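You operate a simulated robot arm through the tools that you are given. There is no shell and no other tool.

Carry out the task below with a simulated robot arm. There is one attempt and no reset: what you move stays moved.

## Task
Set the roughness meter on the sample block, then put the block back.
Fine: run the meter on it, press SET, and swing the arm out again.
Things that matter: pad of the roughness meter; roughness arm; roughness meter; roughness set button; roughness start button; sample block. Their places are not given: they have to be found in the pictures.

Only the result counts: the job must be done as asked and must still hold three seconds after the hand-in. Knocking over, shifting, dropping, spilling or breaking anything else fails it.

## Robot
A 7-joint arm with a two-finger parallel gripper, fixed in place. Base frame: the origin is on the floor under the middle of its stand, x ahead of it, y to its left, z up; the work surface is at about z = 0.8. Readings come in m, degrees, newtons and seconds.
With the tool pointing down near the work surface it reaches from about 0.3 to 0.7 m from the base axis. Its first joint turns from -66.0 to 66.0 degrees. Payload 1.57 kg.
Tool frame: the origin (TCP) lies between the finger pads and is the grasp point; the fingertips stand 0.03 m ahead of it; z points along the fingers, y is the line along which they close. The gripper opens to 0.11 m. The fingers are 0.024 m wide and 0.012 m thick; the gripper's body (0.048 by 0.112 m) begins 0.078 m behind the TCP.
Orientation is told as [roll, pitch, yaw] about the base's x, y, z axes, in that order, counted from this pose: with the fingers straight down and closing along the base's y, the tool's x points along the base's -x, its y along +y and its z along -z.

## Interface
- The arm moves only by the tool drive_tool. Its argument "commands" is a list of rows, each a list of 7 numbers: the shift along the tool's x, y, z in units of 20 mm (1.0 is 20 mm), then the turn, a rotation vector about the tool's x, y, z in units of 5 degrees (1.0 is 5 degrees), then the opening, from 0 (shut) to 1 (fully open). In form: [[x, y, z, wx, wy, wz, hand], ...]. A call has 1 to 20 rows; each row shifts and turns the commanded pose from where the row before left it, along the tool's axes as they then stand. A call with a number of a shift or a turn outside -1 to 1 is refused whole. Rows are played at 5 a second. More than 0.05 m and 8.6 degrees between two rows, or a gripper value outside its range, and nothing of the call is played. Where a pose cannot be reached the arm comes as near as it can. A force on the tool above 40 N (or 10 N above the force at the start of the call, whichever is more), or a blocked arm, ends the call early, and 0.2 s more pass. The fingers move at their own pace (about 0.108 m/s each) and stop on an object; they squeeze with about 32 N. The grip force told is the motor's: it shows also when the fingers shut on nothing. Time passes only in rows, and 0.2 s behind the last, so rows that do not move let the fingers close. The reply holds the time, the measured pose of the TCP, the force on the tool along the base axes, the opening and the grip force, in the units named above and with some noise, with the torque about the TCP (base axes, N m) and any sound that the robot's microphone picked up, and new pictures: "views" is both (left out), scene, wrist or none.
- Cameras (640 x 400 px; columns grow to the right, rows downward): "scene" is fixed at [0.1672, -0.393, 1.405]; the picture's right is [0.76, -0.65, 0.00], its down [-0.37, -0.43, -0.83] and it looks along [0.54, 0.63, -0.56] (base axes); focal length 315 px, centre (320, 200). "wrist" rides on the gripper at [0.07, 0.016, -0.141] in the tool frame; the picture's right is [-0.23, 0.97, 0.00], its down [-0.85, -0.20, -0.48] and it looks along [-0.47, -0.11, 0.88] (tool axes); focal length 222 px, centre (320, 200).
- locate(camera, pixels): for up to 12 pixels [column, row] of the newest picture of that camera ("zoom" is the newest enlarged one), the place [x, y, z] in the base frame of the surface seen there, good to about 0.002 m. It takes no simulated time.
- inspect(camera, box): a new picture of the part [left, top, right, bottom] of that camera's present view, enlarged. It takes no simulated time.
- sign_off(): hands the job in; it is judged then, once.

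Leave the gripper open and the arm clear of the work at the hand-in unless told otherwise.

The tools are called after "Emit:" by a JSON object that holds its "api" and its "payload". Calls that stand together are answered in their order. drive_tool: Moves the arm, as the interface text tells. Its arguments: {"type":"object","properties":{"commands":{"type":"array"},"views":{"type":"string","enum":["both","scene","wrist","none"]}},"required":["commands"]} The other tools are called the same way: locate (camera, pixels) gives the place of the surface under pixels of a picture; inspect (camera, box) takes an enlarged picture of a part of a camera's view; sign_off () hands the job in.

At the start:

```text
time: 0.0
ee_pos: [0.4328, 0.1704, 1.1444]
orientation: [0.0, 0.0, 0.0]
wrist_force: [0.6, -0.3, -0.4]
ft_torque: [0.03, 0.02, 0.0]
width: 0.11
gripper_force: 0.0
```

scene: 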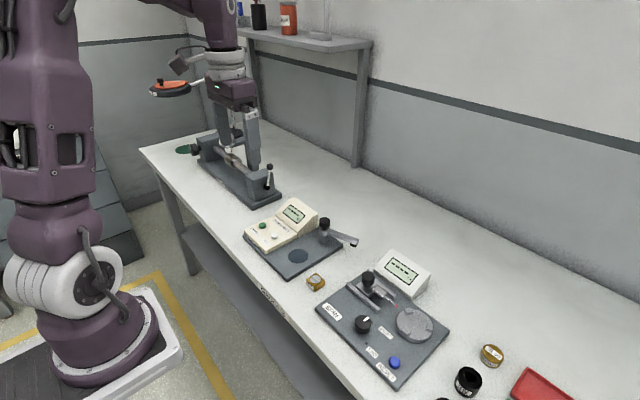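
wrist: 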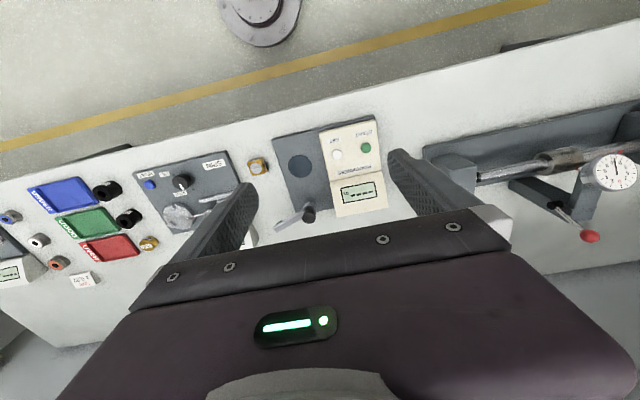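

I see a cream instrument with a green button, a display and a swing arm near scene (290,235), and a second grey instrument with a dial near (385,320). A small brass block sits at scene (316,282). I'll enlarge both areas to read the labels.

Emit:
{"api": "inspect", "payload": {"camera": "scene", "box": [230, 180, 370, 300]}}

Emit:
{"api": "inspect", "payload": {"camera": "scene", "box": [300, 240, 520, 400]}}

Emit:
{"api": "inspect", "payload": {"camera": "wrist", "box": [230, 100, 410, 230]}}

Emit:
{"api": "inspect", "payload": {"camera": "wrist", "box": [0, 130, 280, 300]}}

```text
3.33 times, centred on (300, 240) of scene
```

zoom: 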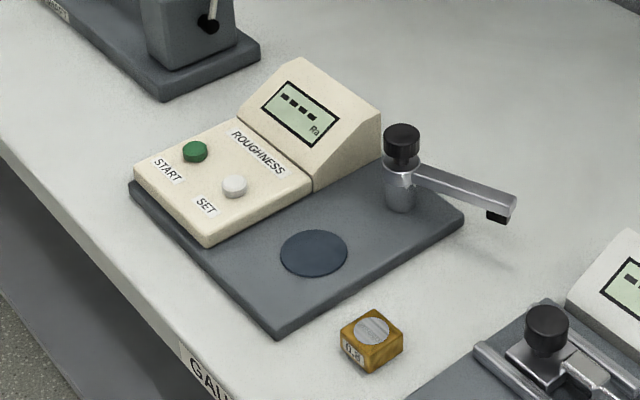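

```text
2.50 times, centred on (410, 320) of scene
```

zoom: 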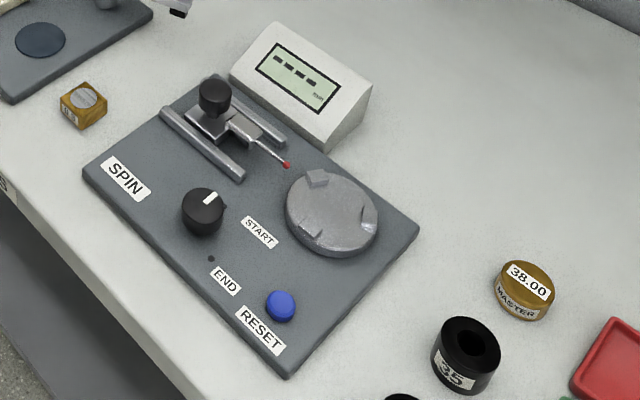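

```text
3.08 times, centred on (320, 165) of wrist
```

zoom: 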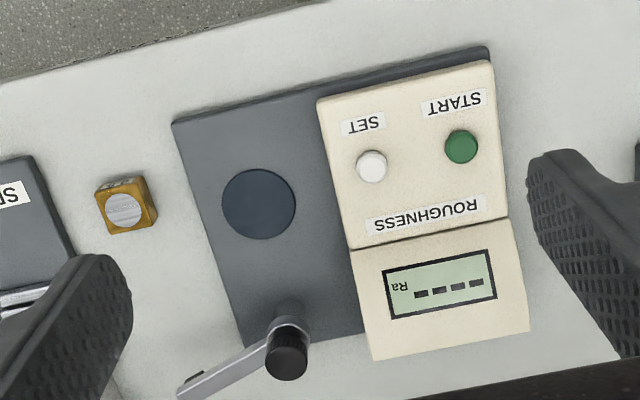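

```text
2.29 times, centred on (140, 215) of wrist
```

zoom: 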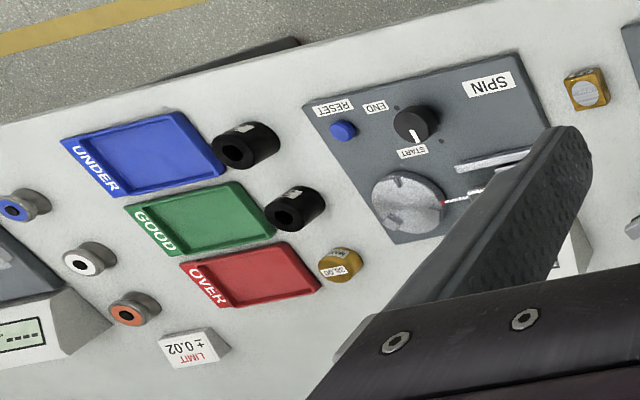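

The cream ROUGHNESS meter has START (green), SET (white), a dark round pad and a swing arm on a black-capped post. The brass block with a machined top is the sample. I'll zoom in on the meter again and locate the key points.

Emit:
{"api": "inspect", "payload": {"camera": "scene", "box": [230, 180, 370, 300]}}

```text
3.33 times, centred on (300, 240) of scene
```

zoom: 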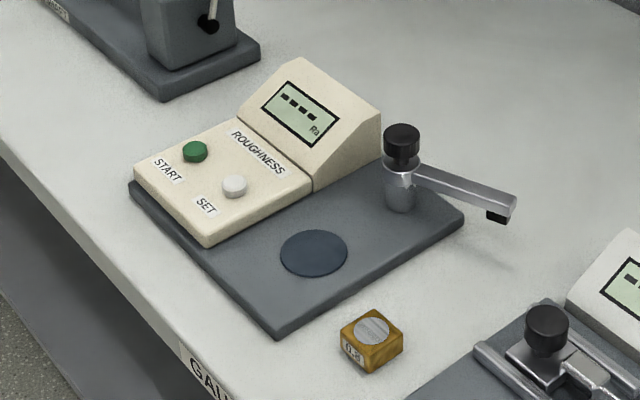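

Emit:
{"api": "locate", "payload": {"camera": "zoom", "pixels": [[195, 147], [234, 182], [314, 253], [402, 130], [398, 205], [500, 198], [497, 218], [372, 329], [340, 330], [366, 370], [403, 345], [375, 312]]}}

Emit:
{"api": "locate", "payload": {"camera": "wrist", "pixels": [[257, 167], [300, 166], [335, 155], [365, 147]]}}

Emit:
{"api": "inspect", "payload": {"camera": "scene", "box": [290, 255, 345, 305]}}

```text
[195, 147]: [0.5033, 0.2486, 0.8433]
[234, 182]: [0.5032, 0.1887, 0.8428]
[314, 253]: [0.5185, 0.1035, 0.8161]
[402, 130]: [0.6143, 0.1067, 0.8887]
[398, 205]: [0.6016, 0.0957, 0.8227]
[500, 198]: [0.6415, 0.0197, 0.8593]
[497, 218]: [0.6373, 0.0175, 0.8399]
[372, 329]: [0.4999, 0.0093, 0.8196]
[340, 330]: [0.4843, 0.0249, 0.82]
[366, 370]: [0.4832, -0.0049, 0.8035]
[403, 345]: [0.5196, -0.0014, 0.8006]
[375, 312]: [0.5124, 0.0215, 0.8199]
```

```text
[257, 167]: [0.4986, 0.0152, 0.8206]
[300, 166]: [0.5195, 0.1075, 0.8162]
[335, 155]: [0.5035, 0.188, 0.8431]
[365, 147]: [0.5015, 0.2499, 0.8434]
```

```text
8.00 times, centred on (318, 280) of scene
```

zoom: 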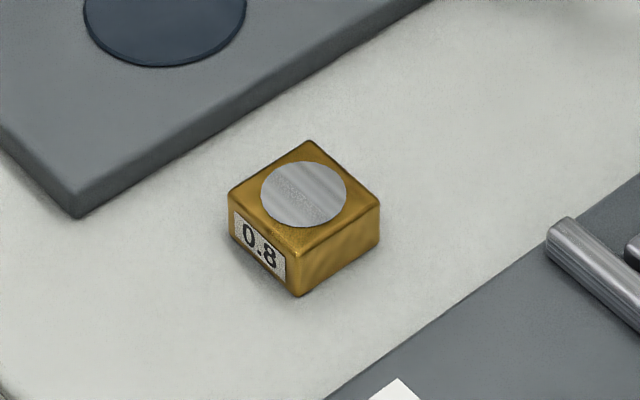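

The block's top corners show at zoom (232,193), (308,143), (377,206) and (300,250). I'll locate them to get its size and yaw.

Emit:
{"api": "locate", "payload": {"camera": "zoom", "pixels": [[233, 193], [308, 144], [376, 206], [300, 247], [304, 194], [232, 235], [299, 290], [378, 240], [120, 40], [75, 215]]}}

Emit:
{"api": "inspect", "payload": {"camera": "scene", "box": [275, 205, 365, 275]}}

```text
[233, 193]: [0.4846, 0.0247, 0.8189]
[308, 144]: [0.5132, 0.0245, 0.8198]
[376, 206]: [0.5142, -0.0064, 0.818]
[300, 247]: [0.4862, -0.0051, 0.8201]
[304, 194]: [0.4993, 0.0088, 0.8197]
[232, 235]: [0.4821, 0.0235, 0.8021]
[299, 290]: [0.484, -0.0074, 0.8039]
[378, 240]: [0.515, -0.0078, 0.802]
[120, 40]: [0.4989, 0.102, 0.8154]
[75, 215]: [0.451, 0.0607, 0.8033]
```

```text
5.71 times, centred on (320, 240) of scene
```

zoom: 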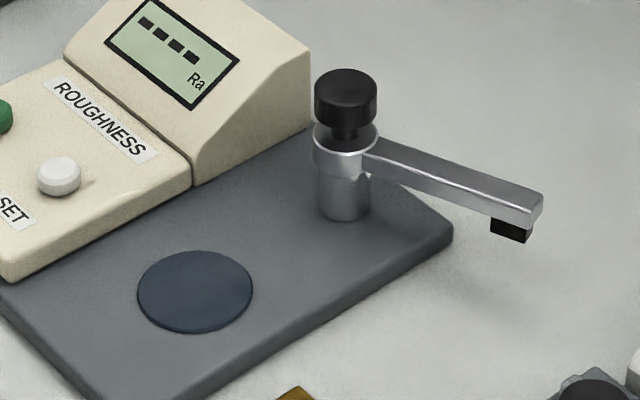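

The block is about 30 x 30 x 20 mm, centred near (0.4996, 0.009) and yawed roughly -2°. The pad is at (0.519, 0.105, 0.816). The arm post is near (0.61, 0.105), with its tip around (0.638, 0.018). START is at (0.502, 0.249, 0.843) and SET at (0.503, 0.188, 0.843). I'll move above the block with the gripper partly open and stop high to check.

Emit:
{"api": "drive_tool", "payload": {"commands": [[-0.371, -0.894, 0.5, 0, 0, 0.044, 0.45], [-0.371, -0.894, 0.5, 0, 0, 0.044, 0.45], [-0.371, -0.894, 0.5, 0, 0, 0.044, 0.45], [-0.371, -0.894, 0.5, 0, 0, 0.044, 0.45], [-0.371, -0.894, 0.5, 0, 0, 0.044, 0.45], [-0.371, -0.894, 0.5, 0, 0, 0.044, 0.45], [-0.371, -0.894, 0.5, 0, 0, 0.044, 0.45], [-0.371, -0.894, 0.5, 0, 0, 0.044, 0.45], [-0.371, -0.894, 0.5, 0, 0, 0.044, 0.45], [0, 0, 0.95, 0, 0, 0, 0.45], [0, 0, 0.95, 0, 0, 0, 0.45], [0, 0, 0.95, 0, 0, 0, 0.45], [0, 0, 0.95, 0, 0, 0, 0.45], [0, 0, 0.95, 0, 0, 0, 0.45], [0, 0, 0.95, 0, 0, 0, 0.45], [0, 0, 0.95, 0, 0, 0, 0.45], [0, 0, 0, 0, 0, 0, 0.45]]}}

```text
time: 3.6
ee_pos: [0.4949, 0.009, 0.9204]
orientation: [0.1, -0.1, -2.0]
wrist_force: [0.6, 0.1, 0.7]
ft_torque: [-0.02, 0.03, 0.02]
width: 0.0498
gripper_force: 0.1
```

scene: 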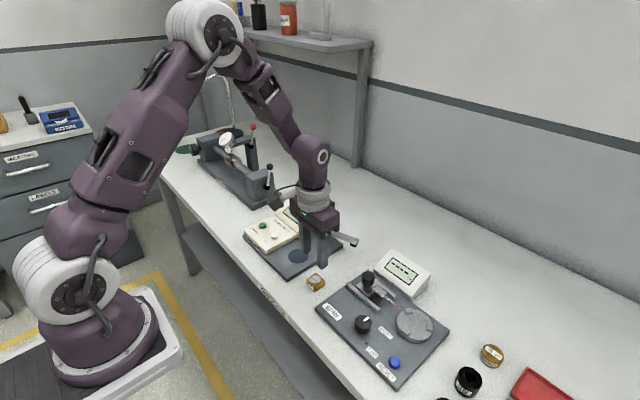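
wrist: 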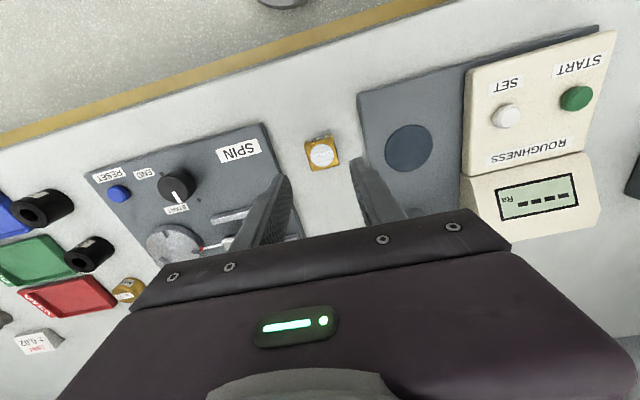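

The TCP is at (0.495, 0.009, 0.920). The block shows at wrist (321,152). I'll zoom in there to refine the block's position and check that the fingers have room beside the meter base and the SPIN plate.

Emit:
{"api": "inspect", "payload": {"camera": "wrist", "box": [260, 110, 400, 200]}}

```text
4.44 times, centred on (330, 155) of wrist
```

zoom: 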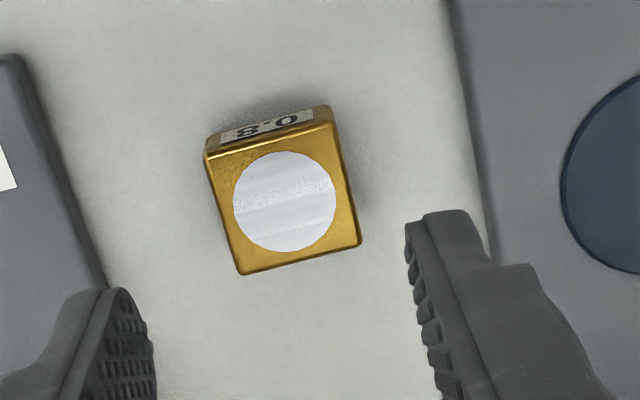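

Emit:
{"api": "locate", "payload": {"camera": "zoom", "pixels": [[209, 156], [331, 125], [358, 242], [242, 271], [284, 201], [25, 65], [455, 20], [478, 180], [100, 280], [565, 185], [638, 80], [638, 270]]}}

```text
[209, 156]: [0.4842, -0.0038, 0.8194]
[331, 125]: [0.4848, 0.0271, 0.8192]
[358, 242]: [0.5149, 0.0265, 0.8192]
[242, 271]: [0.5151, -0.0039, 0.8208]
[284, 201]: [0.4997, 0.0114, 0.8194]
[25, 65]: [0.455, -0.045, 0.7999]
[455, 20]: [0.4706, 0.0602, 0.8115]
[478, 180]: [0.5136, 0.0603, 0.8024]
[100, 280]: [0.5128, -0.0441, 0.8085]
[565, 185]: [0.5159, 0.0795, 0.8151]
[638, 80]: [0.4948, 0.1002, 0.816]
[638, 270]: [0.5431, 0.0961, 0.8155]
```

From both cameras the block averages to centre (0.4997, 0.0105), yaw about -1°, top at z 0.8195. The meter base edge is at y≈0.060 and the SPIN plate edge at y≈-0.045, so the fingers fit at 0.05 opening. I'll align over the block and descend to TCP z≈0.834.

Emit:
{"api": "drive_tool", "payload": {"commands": [[-0.25, 0.08, 0.3, 0, 0, -0.2, 0.45], [0, 0, 0.8, 0, 0, 0, 0.45], [0, 0, 0.8, 0, 0, 0, 0.45], [0, 0, 0.8, 0, 0, 0, 0.45], [0, 0, 0.4, 0, 0, 0, 0.45], [0, 0, 0, 0, 0, 0, 0.45]]}}

```text
time: 5.0
ee_pos: [0.5015, 0.0107, 0.8587]
orientation: [0.0, 0.0, -1.0]
wrist_force: [-0.4, -0.5, 0.8]
ft_torque: [0.01, 0.01, 0.01]
width: 0.0494
gripper_force: 0.0
```

scene: 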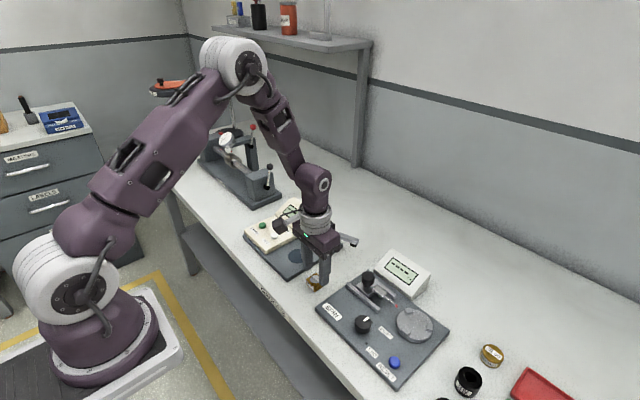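
wrist: 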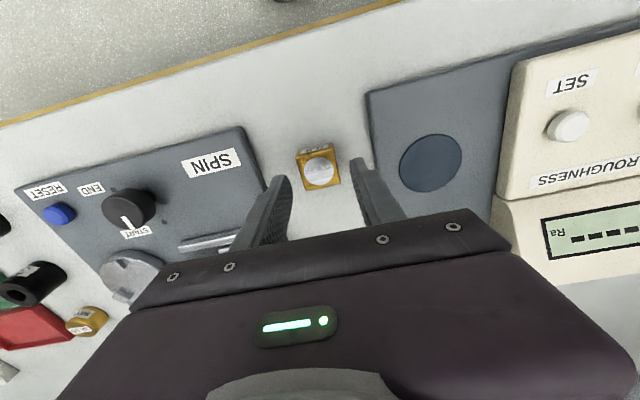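

The TCP is at (0.5015, 0.0107, 0.859), centred over the block. I'll go down another 24.5 mm, then close on it.

Emit:
{"api": "drive_tool", "payload": {"commands": [[0.05, 0, 0.6, 0, 0, 0, 0.45], [0, 0, 0.6, 0, 0, 0, 0.45], [0, 0, 0, 0, 0, 0, 0.45]]}}

```text
time: 5.8
ee_pos: [0.5009, 0.01, 0.8339]
orientation: [0.0, 0.1, -0.9]
wrist_force: [0.2, -0.4, 0.4]
ft_torque: [0.0, 0.03, -0.01]
width: 0.0495
gripper_force: 0.1
```

scene: 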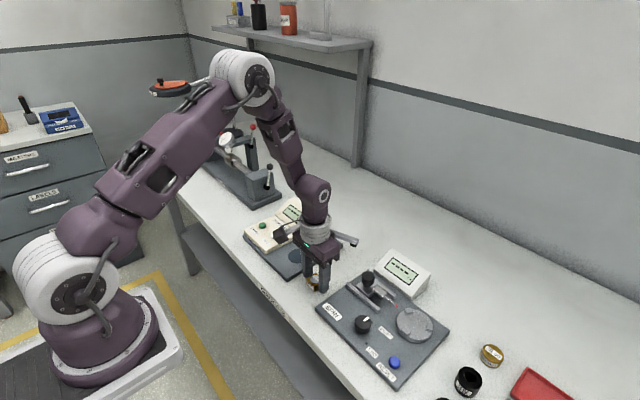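
wrist: 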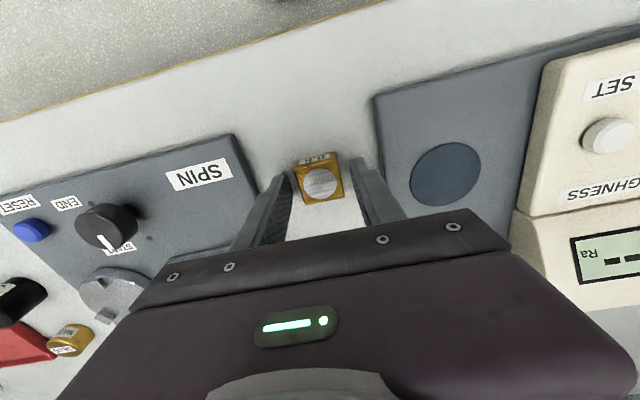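

The TCP is at z 0.834 and the block sits between the fingers at wrist (320,183). Closing now.

Emit:
{"api": "drive_tool", "payload": {"commands": [[0, 0, 0, 0, 0, 0, 0.38], [0, 0, 0, 0, 0, 0, 0.32], [0, 0, 0, 0, 0, 0, 0.26], [0, 0, 0, 0, 0, 0, 0.2], [0, 0, 0, 0, 0, 0, 0.2]]}}

```text
time: 7.0
ee_pos: [0.5005, 0.0087, 0.8344]
orientation: [0.0, 0.0, -1.1]
wrist_force: [0.4, -0.2, 0.8]
ft_torque: [0.04, -0.02, -0.01]
width: 0.0333
gripper_force: 32.4
```

scene: 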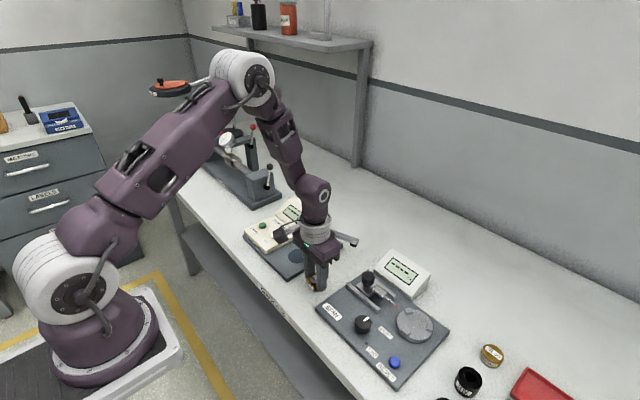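
wrist: 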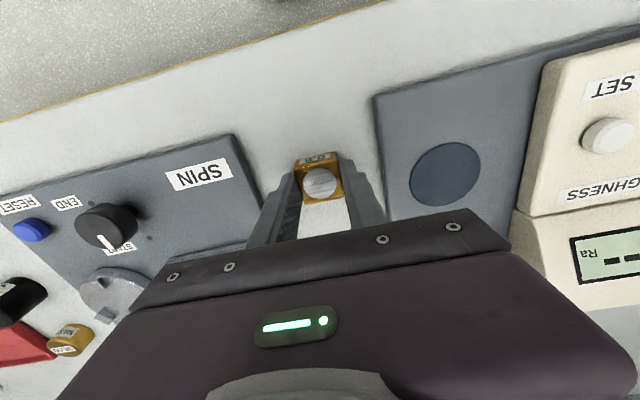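

I've gripped the block (width 0.033, 32 N). I'll lift it 50 mm and locate the pad edges in the current wrist view at about (412,182), (479,170), (450,143) and (438,207).

Emit:
{"api": "locate", "payload": {"camera": "wrist", "pixels": [[413, 181], [478, 170], [450, 145], [440, 205], [445, 175], [376, 98], [393, 210]]}}

Emit:
{"api": "drive_tool", "payload": {"commands": [[0, 0, -0.5, 0, 0, 0, 0.2], [0, 0, -1, 0, 0, 0, 0.2], [0, 0, -1, 0, 0, 0, 0.2], [0, 0, 0, 0, 0, 0, 0.2]]}}

```text
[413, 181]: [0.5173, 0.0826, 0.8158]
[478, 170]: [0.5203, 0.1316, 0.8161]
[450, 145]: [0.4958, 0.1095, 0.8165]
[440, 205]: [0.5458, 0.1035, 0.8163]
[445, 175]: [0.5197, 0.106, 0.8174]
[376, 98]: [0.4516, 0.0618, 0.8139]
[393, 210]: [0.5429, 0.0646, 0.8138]
```

```text
time: 8.0
ee_pos: [0.5008, 0.0096, 0.8858]
orientation: [-0.1, 0.1, -1.0]
wrist_force: [0.3, 0.3, -2.1]
ft_torque: [0.0, 0.02, 0.0]
width: 0.0333
gripper_force: 32.0
```

scene: 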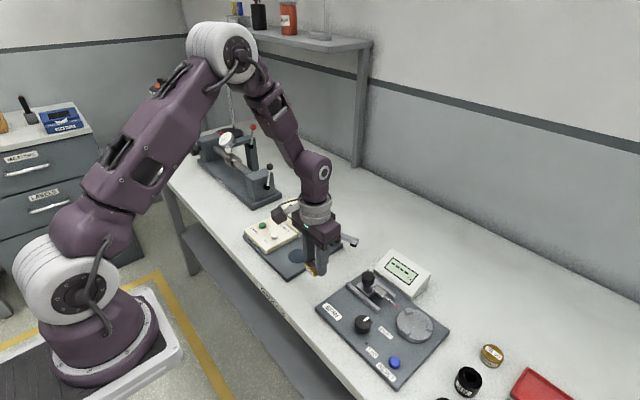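
wrist: 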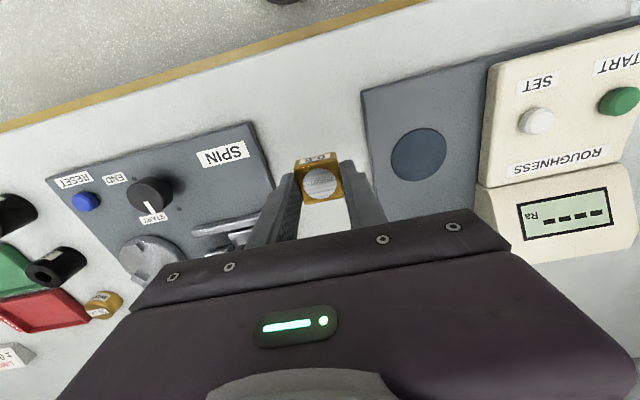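

The pad centre averages to (0.5195, 0.1055) at z 0.816. I'll move over the pad at the present height, with about 35 mm of clearance under the block.

Emit:
{"api": "drive_tool", "payload": {"commands": [[-0.18, 0.964, 0, 0, 0, 0, 0.2], [-0.18, 0.964, 0, 0, 0, 0, 0.2], [-0.18, 0.964, 0, 0, 0, 0, 0.2], [-0.18, 0.964, 0, 0, 0, 0, 0.2], [-0.18, 0.964, 0, 0, 0, 0, 0.2], [0, 0, 0, 0, 0, 0, 0.2]]}}

```text
time: 9.4
ee_pos: [0.5211, 0.1056, 0.8839]
orientation: [0.1, -0.1, -1.1]
wrist_force: [0.2, 0.0, -1.2]
ft_torque: [-0.02, -0.01, 0.0]
width: 0.0335
gripper_force: 32.4
```

scene: 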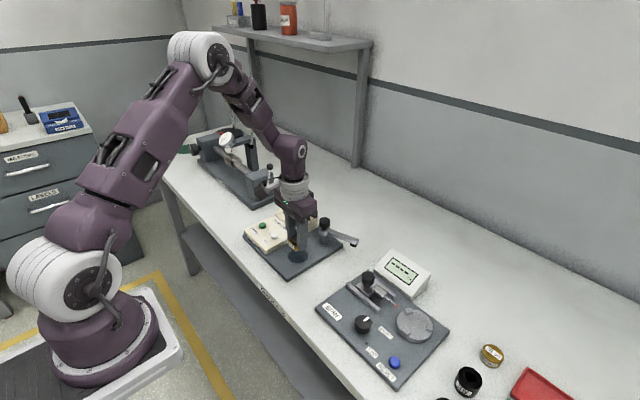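
wrist: 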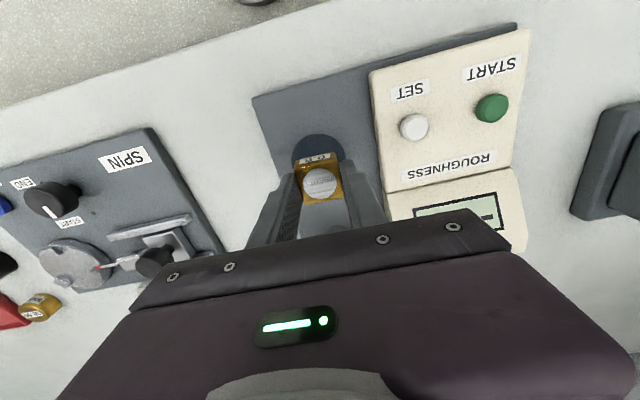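

The block is over the pad and the pose reads (0.5211, 0.1056, 0.884). I'll lower it gently by about 33 mm and watch the contact force.

Emit:
{"api": "drive_tool", "payload": {"commands": [[0, 0, 0.6, 0, 0, 0, 0.2], [0, 0, 0.6, 0, 0, 0, 0.2], [0, 0, 0.3, 0, 0, 0, 0.2], [0, 0, 0.12, 0, 0, 0, 0.2], [0, 0, 0, 0, 0, 0, 0.2]]}}

```text
time: 10.6
ee_pos: [0.5213, 0.1051, 0.8525]
orientation: [0.0, 0.0, -1.0]
wrist_force: [-0.8, 0.3, -1.3]
ft_torque: [0.01, 0.03, -0.02]
width: 0.0332
gripper_force: 32.1
```

scene: 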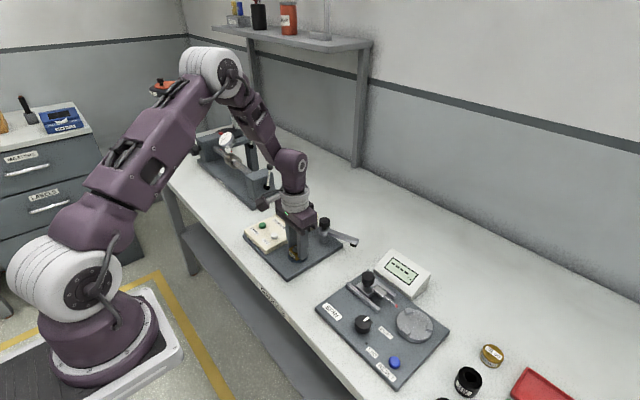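
wrist: 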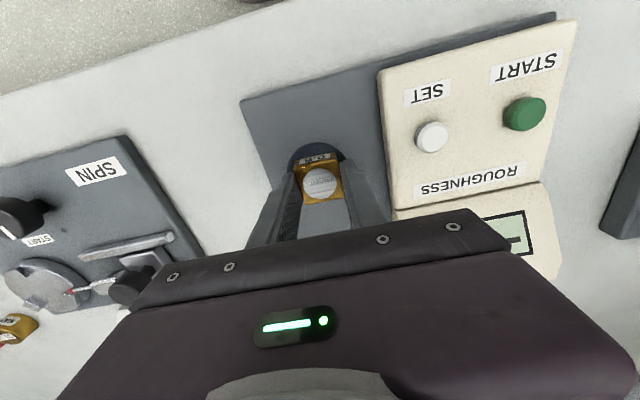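

There is no contact yet (force z -1.3 N, which is the block's weight). I'll go down in 0.8 mm steps and watch for the force to change.

Emit:
{"api": "drive_tool", "payload": {"commands": [[0, 0, 0.04, 0, 0, 0, 0.2], [0, 0, 0.04, 0, 0, 0, 0.2], [0, 0, 0, 0, 0, 0, 0.2]], "views": "wrist"}}

```text
time: 11.4
ee_pos: [0.5217, 0.1057, 0.85]
orientation: [0.0, -0.1, -1.0]
wrist_force: [0.4, -0.4, -1.0]
ft_torque: [0.01, -0.01, -0.02]
width: 0.0335
gripper_force: 32.1
```

wrist: 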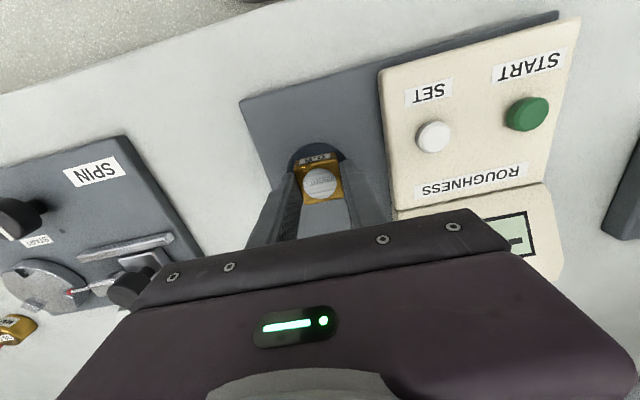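

Still no clear contact. I'll keep going down in small steps.

Emit:
{"api": "drive_tool", "payload": {"commands": [[0, 0, 0.05, 0, 0, 0, 0.2], [0, 0, 0, 0, 0, 0, 0.2]], "views": "none"}}

```text
time: 12.0
ee_pos: [0.5191, 0.1058, 0.8491]
orientation: [0.0, 0.0, -0.9]
wrist_force: [0.6, 0.5, -1.9]
ft_torque: [0.01, -0.03, 0.01]
width: 0.0333
gripper_force: 32.2
```

Emit:
{"api": "drive_tool", "payload": {"commands": [[0, 0, 0.05, 0, 0, 0, 0.2], [0, 0, 0, 0, 0, 0, 0.2]], "views": "none"}}

Emit:
{"api": "inspect", "payload": {"camera": "scene", "box": [265, 215, 345, 275]}}

```text
time: 12.6
ee_pos: [0.5204, 0.1058, 0.8486]
orientation: [0.1, 0.0, -1.1]
wrist_force: [-0.5, -0.7, -2.0]
ft_torque: [0.01, -0.01, 0.01]
width: 0.0331
gripper_force: 32.4
```

```text
6.67 times, centred on (305, 245) of scene
```

zoom: 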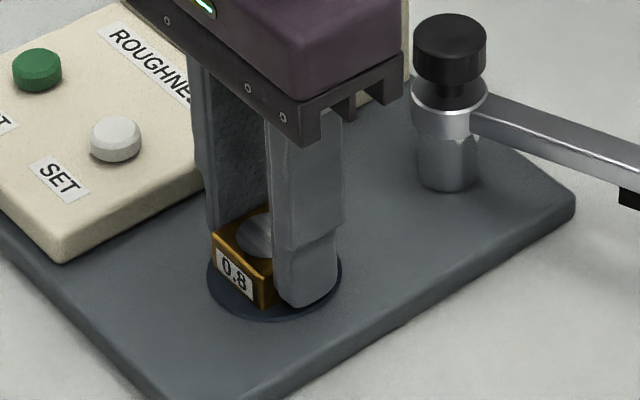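

The block is very close to the pad now. I'll lower a little more.

Emit:
{"api": "drive_tool", "payload": {"commands": [[0, 0, 0.05, 0, 0, 0, 0.2], [0, 0, 0, 0, 0, 0, 0.2]], "views": "none"}}

```text
time: 13.2
ee_pos: [0.5208, 0.1053, 0.8484]
orientation: [0.0, -0.1, -1.0]
wrist_force: [-4.6, -0.1, 25.9]
ft_torque: [-0.03, 0.37, -0.03]
width: 0.0333
gripper_force: 32.1
```

Contact: force z rose to 26 N, so the block is on the pad. I'll ease up 0.6 mm and open the fingers to 0.05.

Emit:
{"api": "drive_tool", "payload": {"commands": [[0, 0, -0.03, 0, 0, 0, 0.2], [0, 0, 0, 0, 0, 0, 0.32], [0, 0, 0, 0, 0, 0, 0.4], [0, 0, 0, 0, 0, 0, 0.47], [0, 0, 0, 0, 0, 0, 0.47]]}}

```text
time: 14.4
ee_pos: [0.5201, 0.1064, 0.8491]
orientation: [0.0, -0.1, -0.9]
wrist_force: [-0.1, -0.7, 0.6]
ft_torque: [0.0, -0.01, 0.04]
width: 0.0515
gripper_force: 0.0
```

scene: 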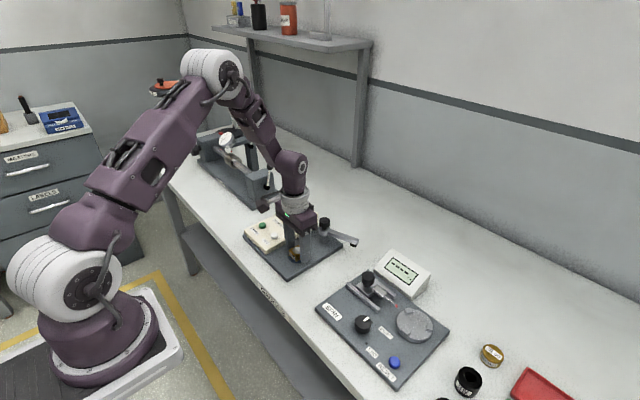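
wrist: 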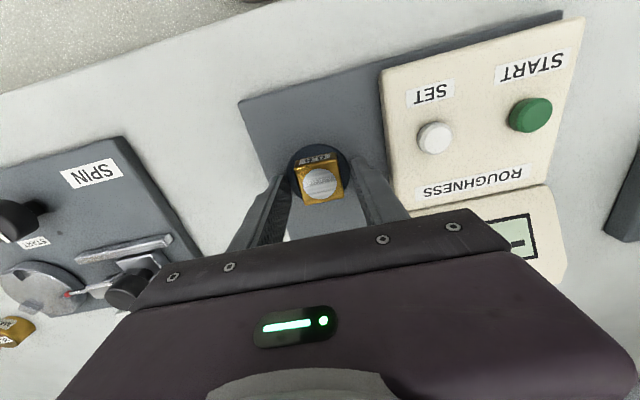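

The block is released on the pad. I'll raise straight up 110 mm, clear of the knob on the post, and take pictures.

Emit:
{"api": "drive_tool", "payload": {"commands": [[0, 0, -0.5, 0, 0, 0, 0.47], [0, 0, -1, 0, 0, 0, 0.47], [0, 0, -1, 0, 0, 0, 0.47], [0, 0, -1, 0, 0, 0, 0.47], [0, 0, -1, 0, 0, 0, 0.47], [0, 0, -1, 0, 0, 0, 0.47], [0, 0, 0, 0, 0, 0, 0.47]]}}

Emit:
{"api": "inspect", "payload": {"camera": "wrist", "box": [200, 60, 440, 210]}}

Emit:
{"api": "inspect", "payload": {"camera": "scene", "box": [270, 205, 370, 275]}}

```text
time: 16.0
ee_pos: [0.5211, 0.106, 0.9595]
orientation: [-0.1, -0.1, -1.0]
wrist_force: [-0.5, -0.3, -0.2]
ft_torque: [-0.03, 0.05, -0.02]
width: 0.0516
gripper_force: 0.1
```

scene: 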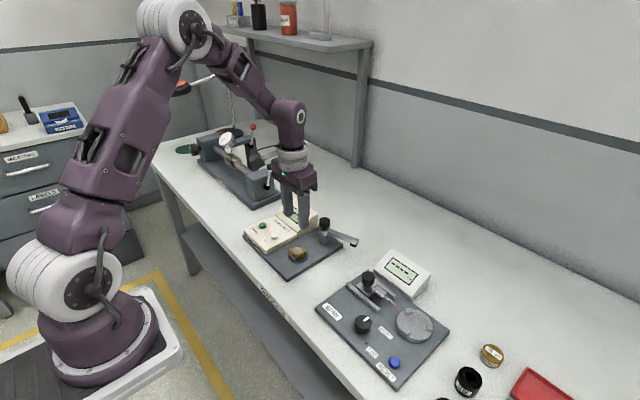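
wrist: 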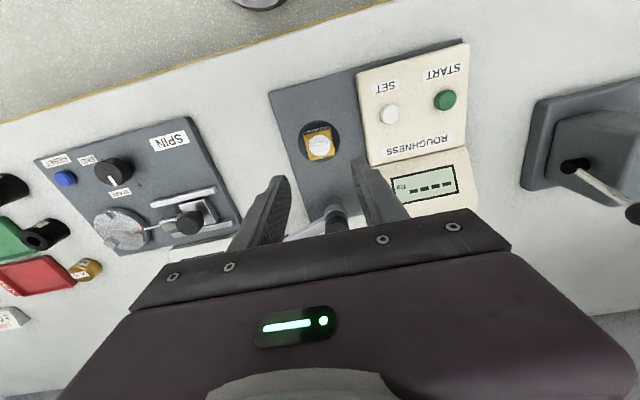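

```text
2.67 times, centred on (320, 135) of wrist
```

zoom: 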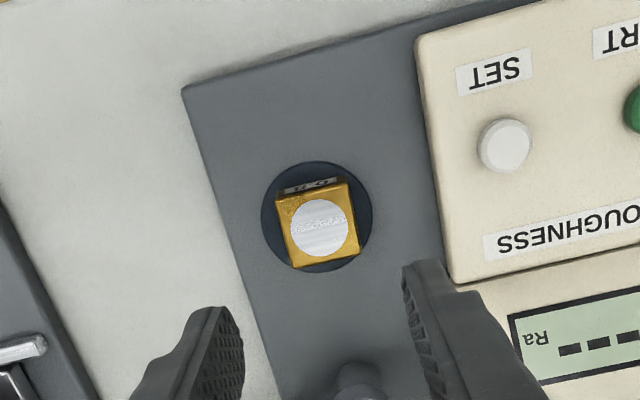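

```text
5.71 times, centred on (320, 240) of scene
```

zoom: 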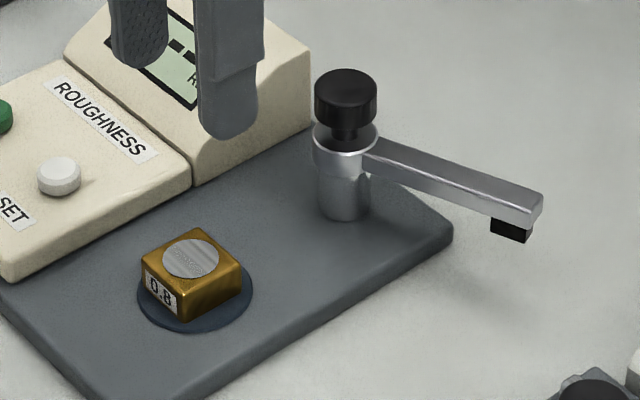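

The block sits on the pad with its top clear. I'll measure the block's top corners and the arm geometry in this zoom: bar ends at (362,165)/(540,200), tip black block (512,230), knob top (346,85).

Emit:
{"api": "locate", "payload": {"camera": "zoom", "pixels": [[145, 261], [195, 232], [239, 263], [180, 291], [190, 258], [346, 82], [345, 133], [375, 150], [455, 175], [536, 192], [500, 205], [510, 232]]}}

Emit:
{"api": "locate", "payload": {"camera": "wrist", "pixels": [[319, 145], [306, 136], [332, 130], [332, 157], [308, 160]]}}

Emit:
{"api": "inspect", "payload": {"camera": "scene", "box": [310, 205, 370, 250]}}

```text
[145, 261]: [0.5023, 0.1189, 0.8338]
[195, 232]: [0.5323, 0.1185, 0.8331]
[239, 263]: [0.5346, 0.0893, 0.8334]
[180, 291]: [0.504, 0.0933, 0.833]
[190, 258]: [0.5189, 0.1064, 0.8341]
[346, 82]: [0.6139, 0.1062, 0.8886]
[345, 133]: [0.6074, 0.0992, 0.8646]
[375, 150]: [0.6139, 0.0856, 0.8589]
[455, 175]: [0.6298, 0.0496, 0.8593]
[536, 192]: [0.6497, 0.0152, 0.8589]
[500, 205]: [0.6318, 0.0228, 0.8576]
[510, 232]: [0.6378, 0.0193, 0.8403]
```

```text
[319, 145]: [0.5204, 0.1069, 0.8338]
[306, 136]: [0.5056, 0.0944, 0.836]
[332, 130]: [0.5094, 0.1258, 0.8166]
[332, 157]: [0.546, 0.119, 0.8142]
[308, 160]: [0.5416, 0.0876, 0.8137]
```

```text
8.89 times, centred on (340, 228) of scene
```

zoom: 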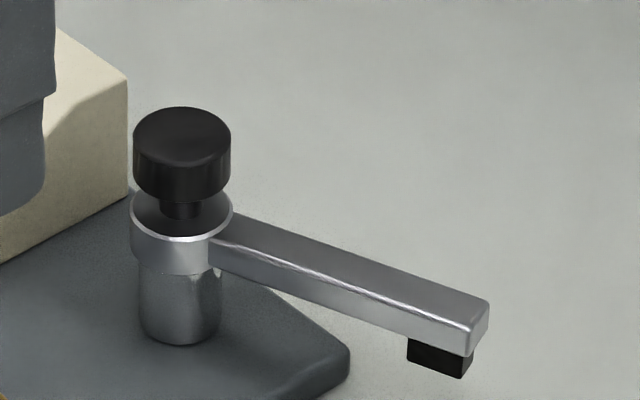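

Block top centre is about (0.5185, 0.106, 0.8335), well centred on the pad. I'll measure the arm bar more finely: top-surface corners near (486,300)/(471,321), and near the hub (236,215)/(214,237), plus the knob.

Emit:
{"api": "locate", "payload": {"camera": "zoom", "pixels": [[484, 300], [471, 319], [245, 219], [232, 243], [360, 260], [345, 288], [182, 120], [140, 140], [228, 140], [440, 362], [180, 300], [340, 310]]}}

```text
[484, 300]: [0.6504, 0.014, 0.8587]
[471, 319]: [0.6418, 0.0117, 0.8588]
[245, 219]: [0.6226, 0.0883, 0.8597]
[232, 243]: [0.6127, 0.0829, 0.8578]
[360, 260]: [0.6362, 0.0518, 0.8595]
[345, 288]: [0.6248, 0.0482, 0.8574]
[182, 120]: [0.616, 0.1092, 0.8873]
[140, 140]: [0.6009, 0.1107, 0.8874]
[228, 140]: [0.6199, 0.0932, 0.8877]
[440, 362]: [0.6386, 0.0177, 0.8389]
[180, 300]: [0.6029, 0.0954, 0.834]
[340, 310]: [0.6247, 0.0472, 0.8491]
```

Arm geometry: pivot ≈ (0.610, 0.1045), bar pointing at about -68°, half-width 6 mm, z 0.847–0.859, pickup bottom ≈ 0.838. The block top is at 0.834, so the pickup will clear it. The arm has to swing clockwise (seen from above) to point along -x over the pad. I'll close the fingers and go above a start point on the bar's far side at (0.6655, 0.062).

Emit:
{"api": "drive_tool", "payload": {"commands": [[0, 0, 0, 0, 0, -0.2, 0.2], [-0.9, -0.276, 0, 0, 0, 0, 0.1], [-0.9, -0.276, 0, 0, 0, 0, 0], [-0.9, -0.276, 0, 0, 0, 0, 0], [-0.9, -0.276, 0, 0, 0, 0, 0], [-0.9, -0.276, 0, 0, 0, 0, 0], [-0.9, -0.276, 0, 0, 0, 0, 0], [-0.9, -0.276, 0, 0, 0, 0, 0], [-0.9, -0.276, 0, 0, 0, 0, 0], [0, 0, 0, 0, 0, 0, 0], [0, 0, 0, 0, 0, 0, 0]]}}

Emit:
{"api": "inspect", "payload": {"camera": "scene", "box": [270, 185, 390, 275]}}

```text
time: 18.4
ee_pos: [0.6648, 0.0635, 0.9575]
orientation: [-0.1, 0.0, 0.1]
wrist_force: [0.2, 0.4, 0.1]
ft_torque: [-0.01, -0.01, -0.03]
width: 0.0
gripper_force: 21.5
```

scene: 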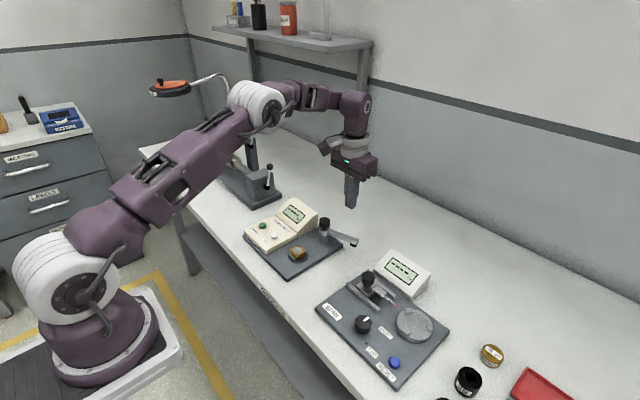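
wrist: 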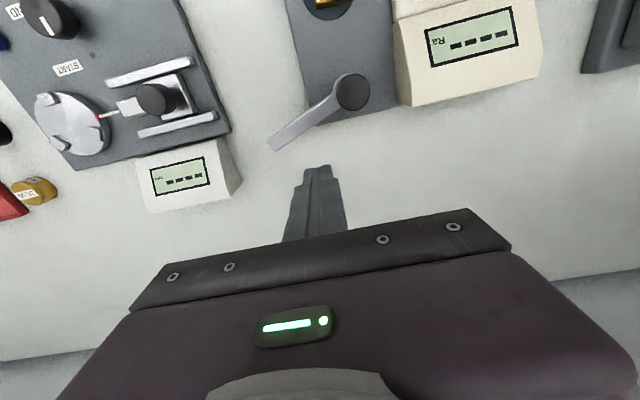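

```text
4.44 times, centred on (330, 230) of scene
```

zoom: 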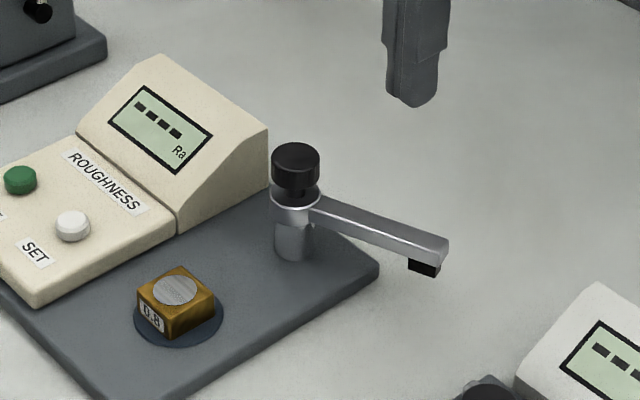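

The fingers are shut and standing off the far side of the bar. I'll cross-check the knob and bar positions in the wrist view: knob (352,92), bar (318,117), end (282,140).

Emit:
{"api": "locate", "payload": {"camera": "wrist", "pixels": [[352, 92], [335, 90], [369, 90], [318, 120], [308, 127], [295, 138], [280, 147], [270, 141]]}}

```text
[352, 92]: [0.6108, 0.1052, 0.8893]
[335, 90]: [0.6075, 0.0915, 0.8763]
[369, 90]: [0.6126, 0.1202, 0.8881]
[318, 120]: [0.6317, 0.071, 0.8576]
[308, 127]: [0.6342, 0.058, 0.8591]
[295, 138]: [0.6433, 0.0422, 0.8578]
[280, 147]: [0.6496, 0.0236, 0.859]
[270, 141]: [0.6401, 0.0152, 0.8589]
```

The pivot is confirmed at about (0.611, 0.105). I'll lower to TCP z≈0.875, which puts the fingertips at 0.845 beside the bar with about 13 mm of side clearance.

Emit:
{"api": "drive_tool", "payload": {"commands": [[0, 0, 0.84, 0, 0, 0, 0], [0, 0, 0.84, 0, 0, 0, 0], [0, 0, 0.84, 0, 0, 0, 0], [0, 0, 0.84, 0, 0, 0, 0], [0, 0, 0.84, 0, 0, 0, 0], [0, 0, 0, 0, 0, 0, 0]]}}

Emit:
{"api": "inspect", "payload": {"camera": "scene", "box": [270, 185, 390, 275]}}

```text
time: 19.8
ee_pos: [0.6642, 0.0625, 0.8741]
orientation: [0.0, 0.0, 0.0]
wrist_force: [0.2, -0.5, 1.1]
ft_torque: [0.0, 0.01, -0.04]
width: 0.0002
gripper_force: 21.3
```

scene: 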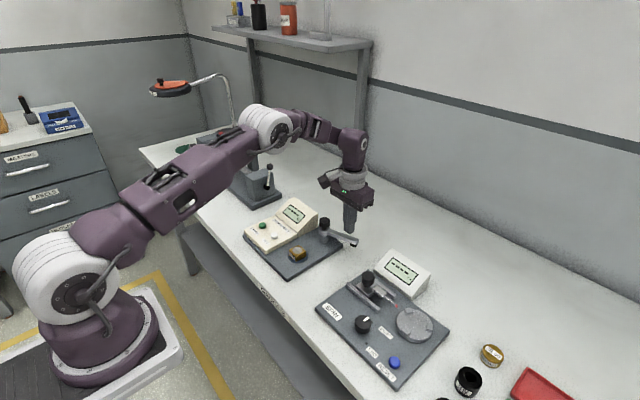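
wrist: 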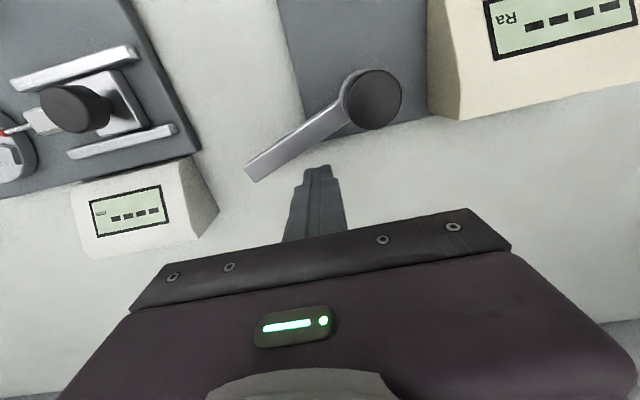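

```text
4.44 times, centred on (330, 230) of scene
```

zoom: 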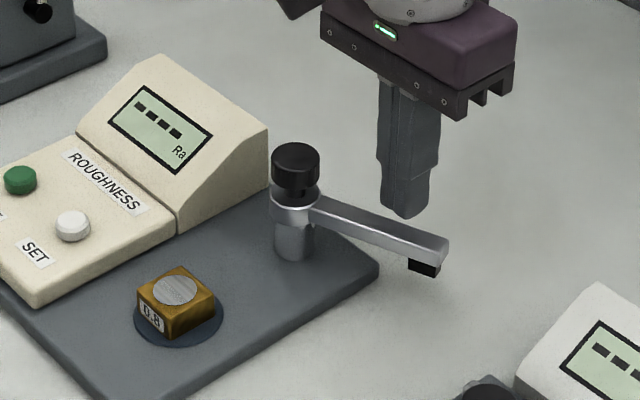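

The fingers stand clear beside the bar. I'll push it gently clockwise towards -90° in the first stage and watch the force.

Emit:
{"api": "drive_tool", "payload": {"commands": [[0.32, -0.16, 0, 0, 0, 0, 0], [0.31, -0.16, 0, 0, 0, 0, 0], [0.305, -0.19, 0, 0, 0, 0, 0], [0.3, -0.195, 0, 0, 0, 0, 0], [0.3, -0.11, 0, 0, 0, 0, 0], [0.3, -0.11, 0, 0, 0, 0, 0], [0, 0, 0, 0, 0, 0, 0]]}}

Emit:
{"api": "inspect", "payload": {"camera": "scene", "box": [270, 185, 390, 275]}}

```text
time: 21.4
ee_pos: [0.6286, 0.0439, 0.8738]
orientation: [0.0, -0.1, 0.0]
wrist_force: [-0.5, -1.2, 0.5]
ft_torque: [0.05, 0.03, 0.0]
width: 0.0003
gripper_force: 21.2
```

scene: 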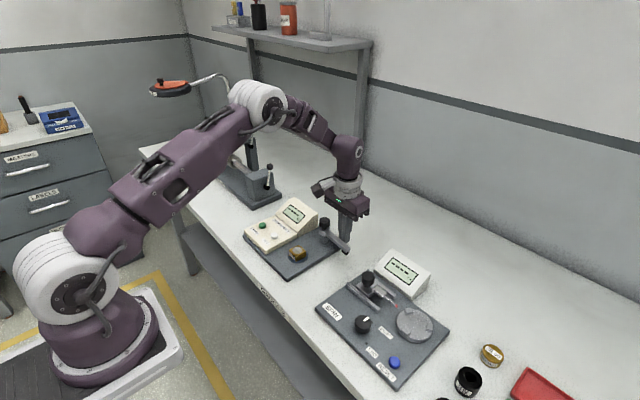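
wrist: 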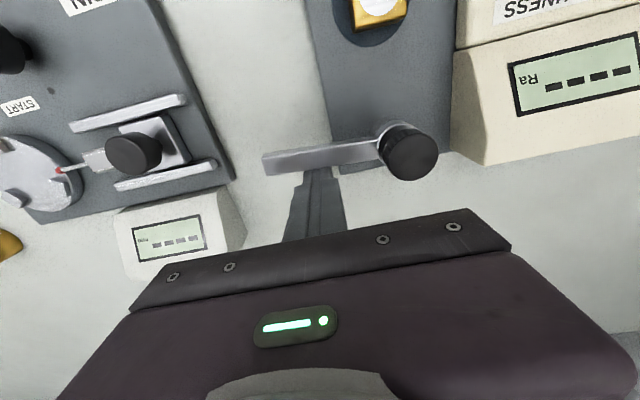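

```text
4.44 times, centred on (330, 230) of scene
```

zoom: 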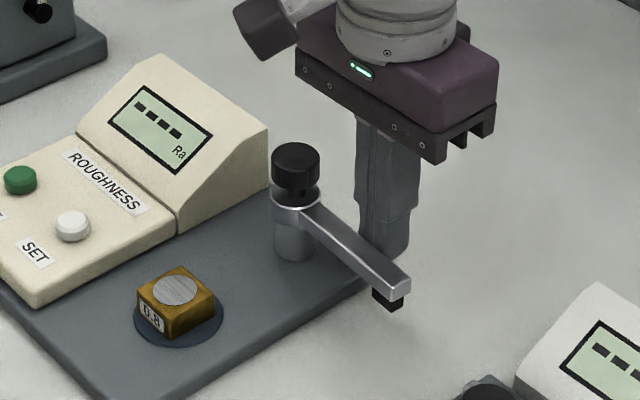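

The bar follows the fingers easily and is now near -90°. I'll continue the arc to about -140°.

Emit:
{"api": "drive_tool", "payload": {"commands": [[0.228, -0.058, 0, 0, 0, 0, 0], [0.228, -0.058, 0, 0, 0, 0, 0], [0.24, -0.028, 0, 0, 0, 0, 0], [0.24, -0.028, 0, 0, 0, 0, 0], [0.255, 0.013, 0, 0, 0, 0, 0], [0.255, 0.013, 0, 0, 0, 0, 0], [0.262, 0.063, 0, 0, 0, 0, 0], [0.262, 0.063, 0, 0, 0, 0, 0], [0.255, 0.115, 0, 0, 0, 0, 0], [0.255, 0.115, 0, 0, 0, 0, 0], [0, 0, 0, 0, 0, 0, 0]]}}

Emit:
{"api": "inspect", "payload": {"camera": "scene", "box": [270, 185, 390, 275]}}

```text
time: 23.8
ee_pos: [0.5774, 0.0483, 0.8751]
orientation: [-0.1, 0.0, 0.0]
wrist_force: [0.0, 0.9, -0.4]
ft_torque: [-0.04, 0.02, 0.01]
width: 0.0
gripper_force: 21.0
```

scene: 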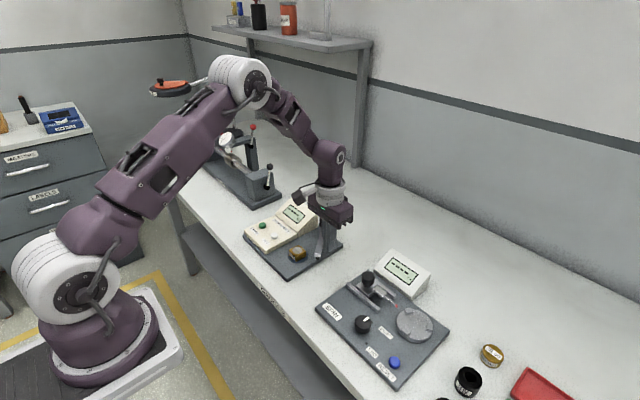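
wrist: 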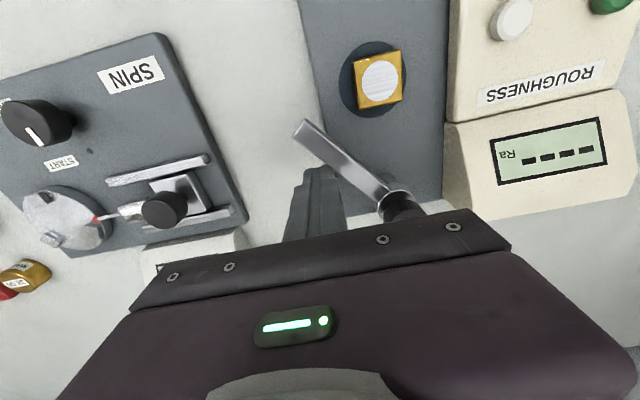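

```text
4.44 times, centred on (330, 230) of scene
```

zoom: 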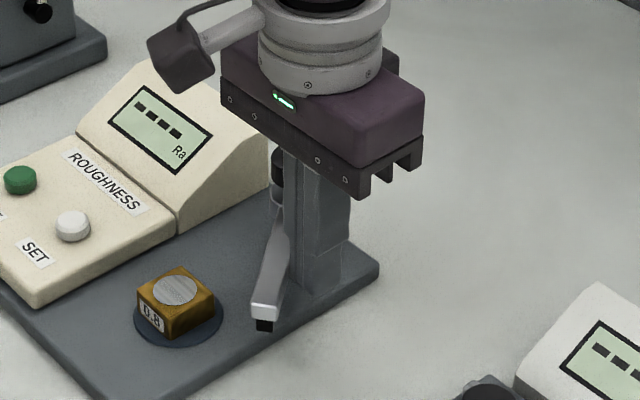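

The bar is at roughly -140° and the force stays low. I'll continue to about -165°, slowly.

Emit:
{"api": "drive_tool", "payload": {"commands": [[0.238, 0.168, 0, 0, 0, 0, 0], [0.238, 0.168, 0, 0, 0, 0, 0], [0.208, 0.22, 0, 0, 0, 0, 0], [0.208, 0.22, 0, 0, 0, 0, 0], [0.163, 0.265, 0, 0, 0, 0, 0], [0, 0, 0, 0, 0, 0, 0]]}}

Emit:
{"api": "inspect", "payload": {"camera": "scene", "box": [250, 195, 350, 275]}}

Emit:
{"api": "inspect", "payload": {"camera": "wrist", "box": [240, 60, 440, 220]}}

```text
time: 25.2
ee_pos: [0.5572, 0.069, 0.8752]
orientation: [0.0, -0.1, 0.1]
wrist_force: [-0.2, 0.1, -0.7]
ft_torque: [-0.02, -0.02, 0.01]
width: 0.0
gripper_force: 20.9
```

scene: 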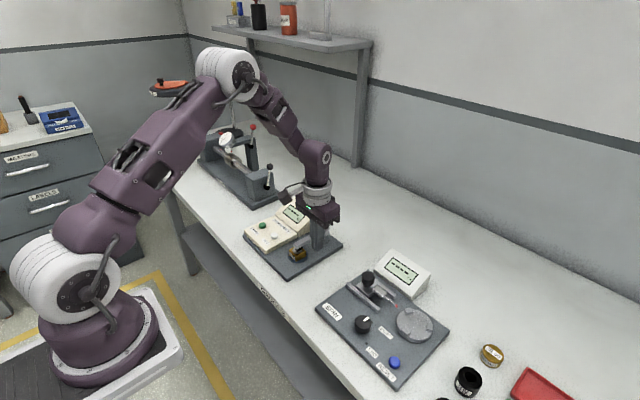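
wrist: 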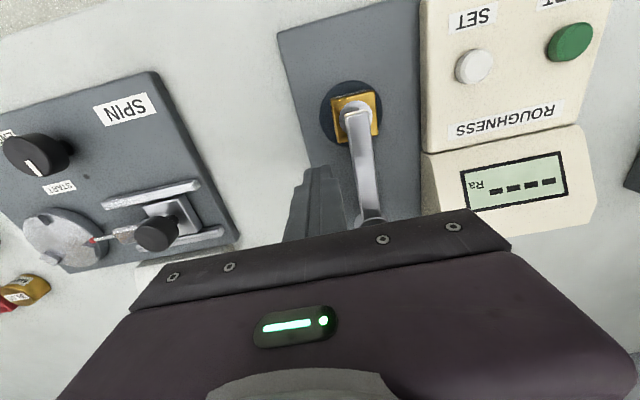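

```text
5.00 times, centred on (300, 235) of scene
```

zoom: 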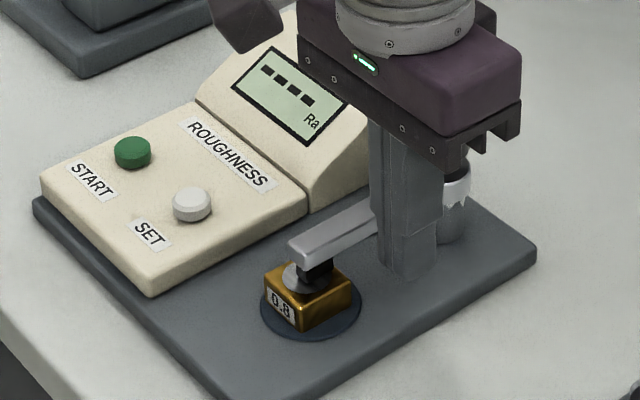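

```text
2.50 times, centred on (340, 140) of wrist
```

zoom: 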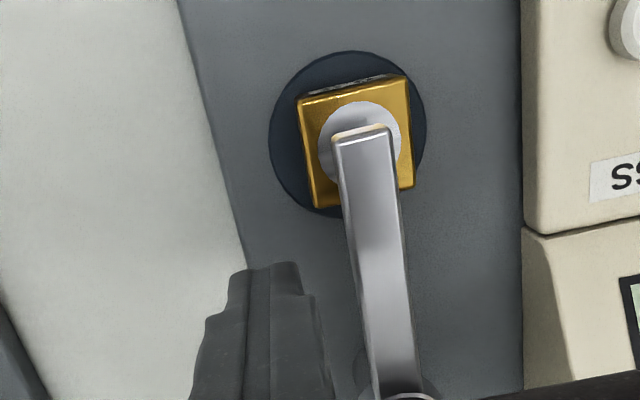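

The bar end is now over the block. I'll measure the bar's line against the block and pad centre.

Emit:
{"api": "locate", "payload": {"camera": "zoom", "pixels": [[338, 145], [390, 138], [363, 150], [375, 300], [350, 290], [405, 290], [300, 100], [408, 80], [411, 183], [322, 205], [272, 130], [424, 130]]}}

```text
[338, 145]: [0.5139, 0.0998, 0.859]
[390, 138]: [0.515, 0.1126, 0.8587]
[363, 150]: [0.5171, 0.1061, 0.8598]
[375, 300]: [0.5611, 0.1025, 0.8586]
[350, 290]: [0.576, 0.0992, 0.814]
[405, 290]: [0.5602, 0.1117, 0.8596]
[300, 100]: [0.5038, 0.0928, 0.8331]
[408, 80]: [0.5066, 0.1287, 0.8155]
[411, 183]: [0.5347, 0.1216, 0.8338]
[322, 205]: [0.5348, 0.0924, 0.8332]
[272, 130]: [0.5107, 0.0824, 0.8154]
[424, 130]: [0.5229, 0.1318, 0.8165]
```

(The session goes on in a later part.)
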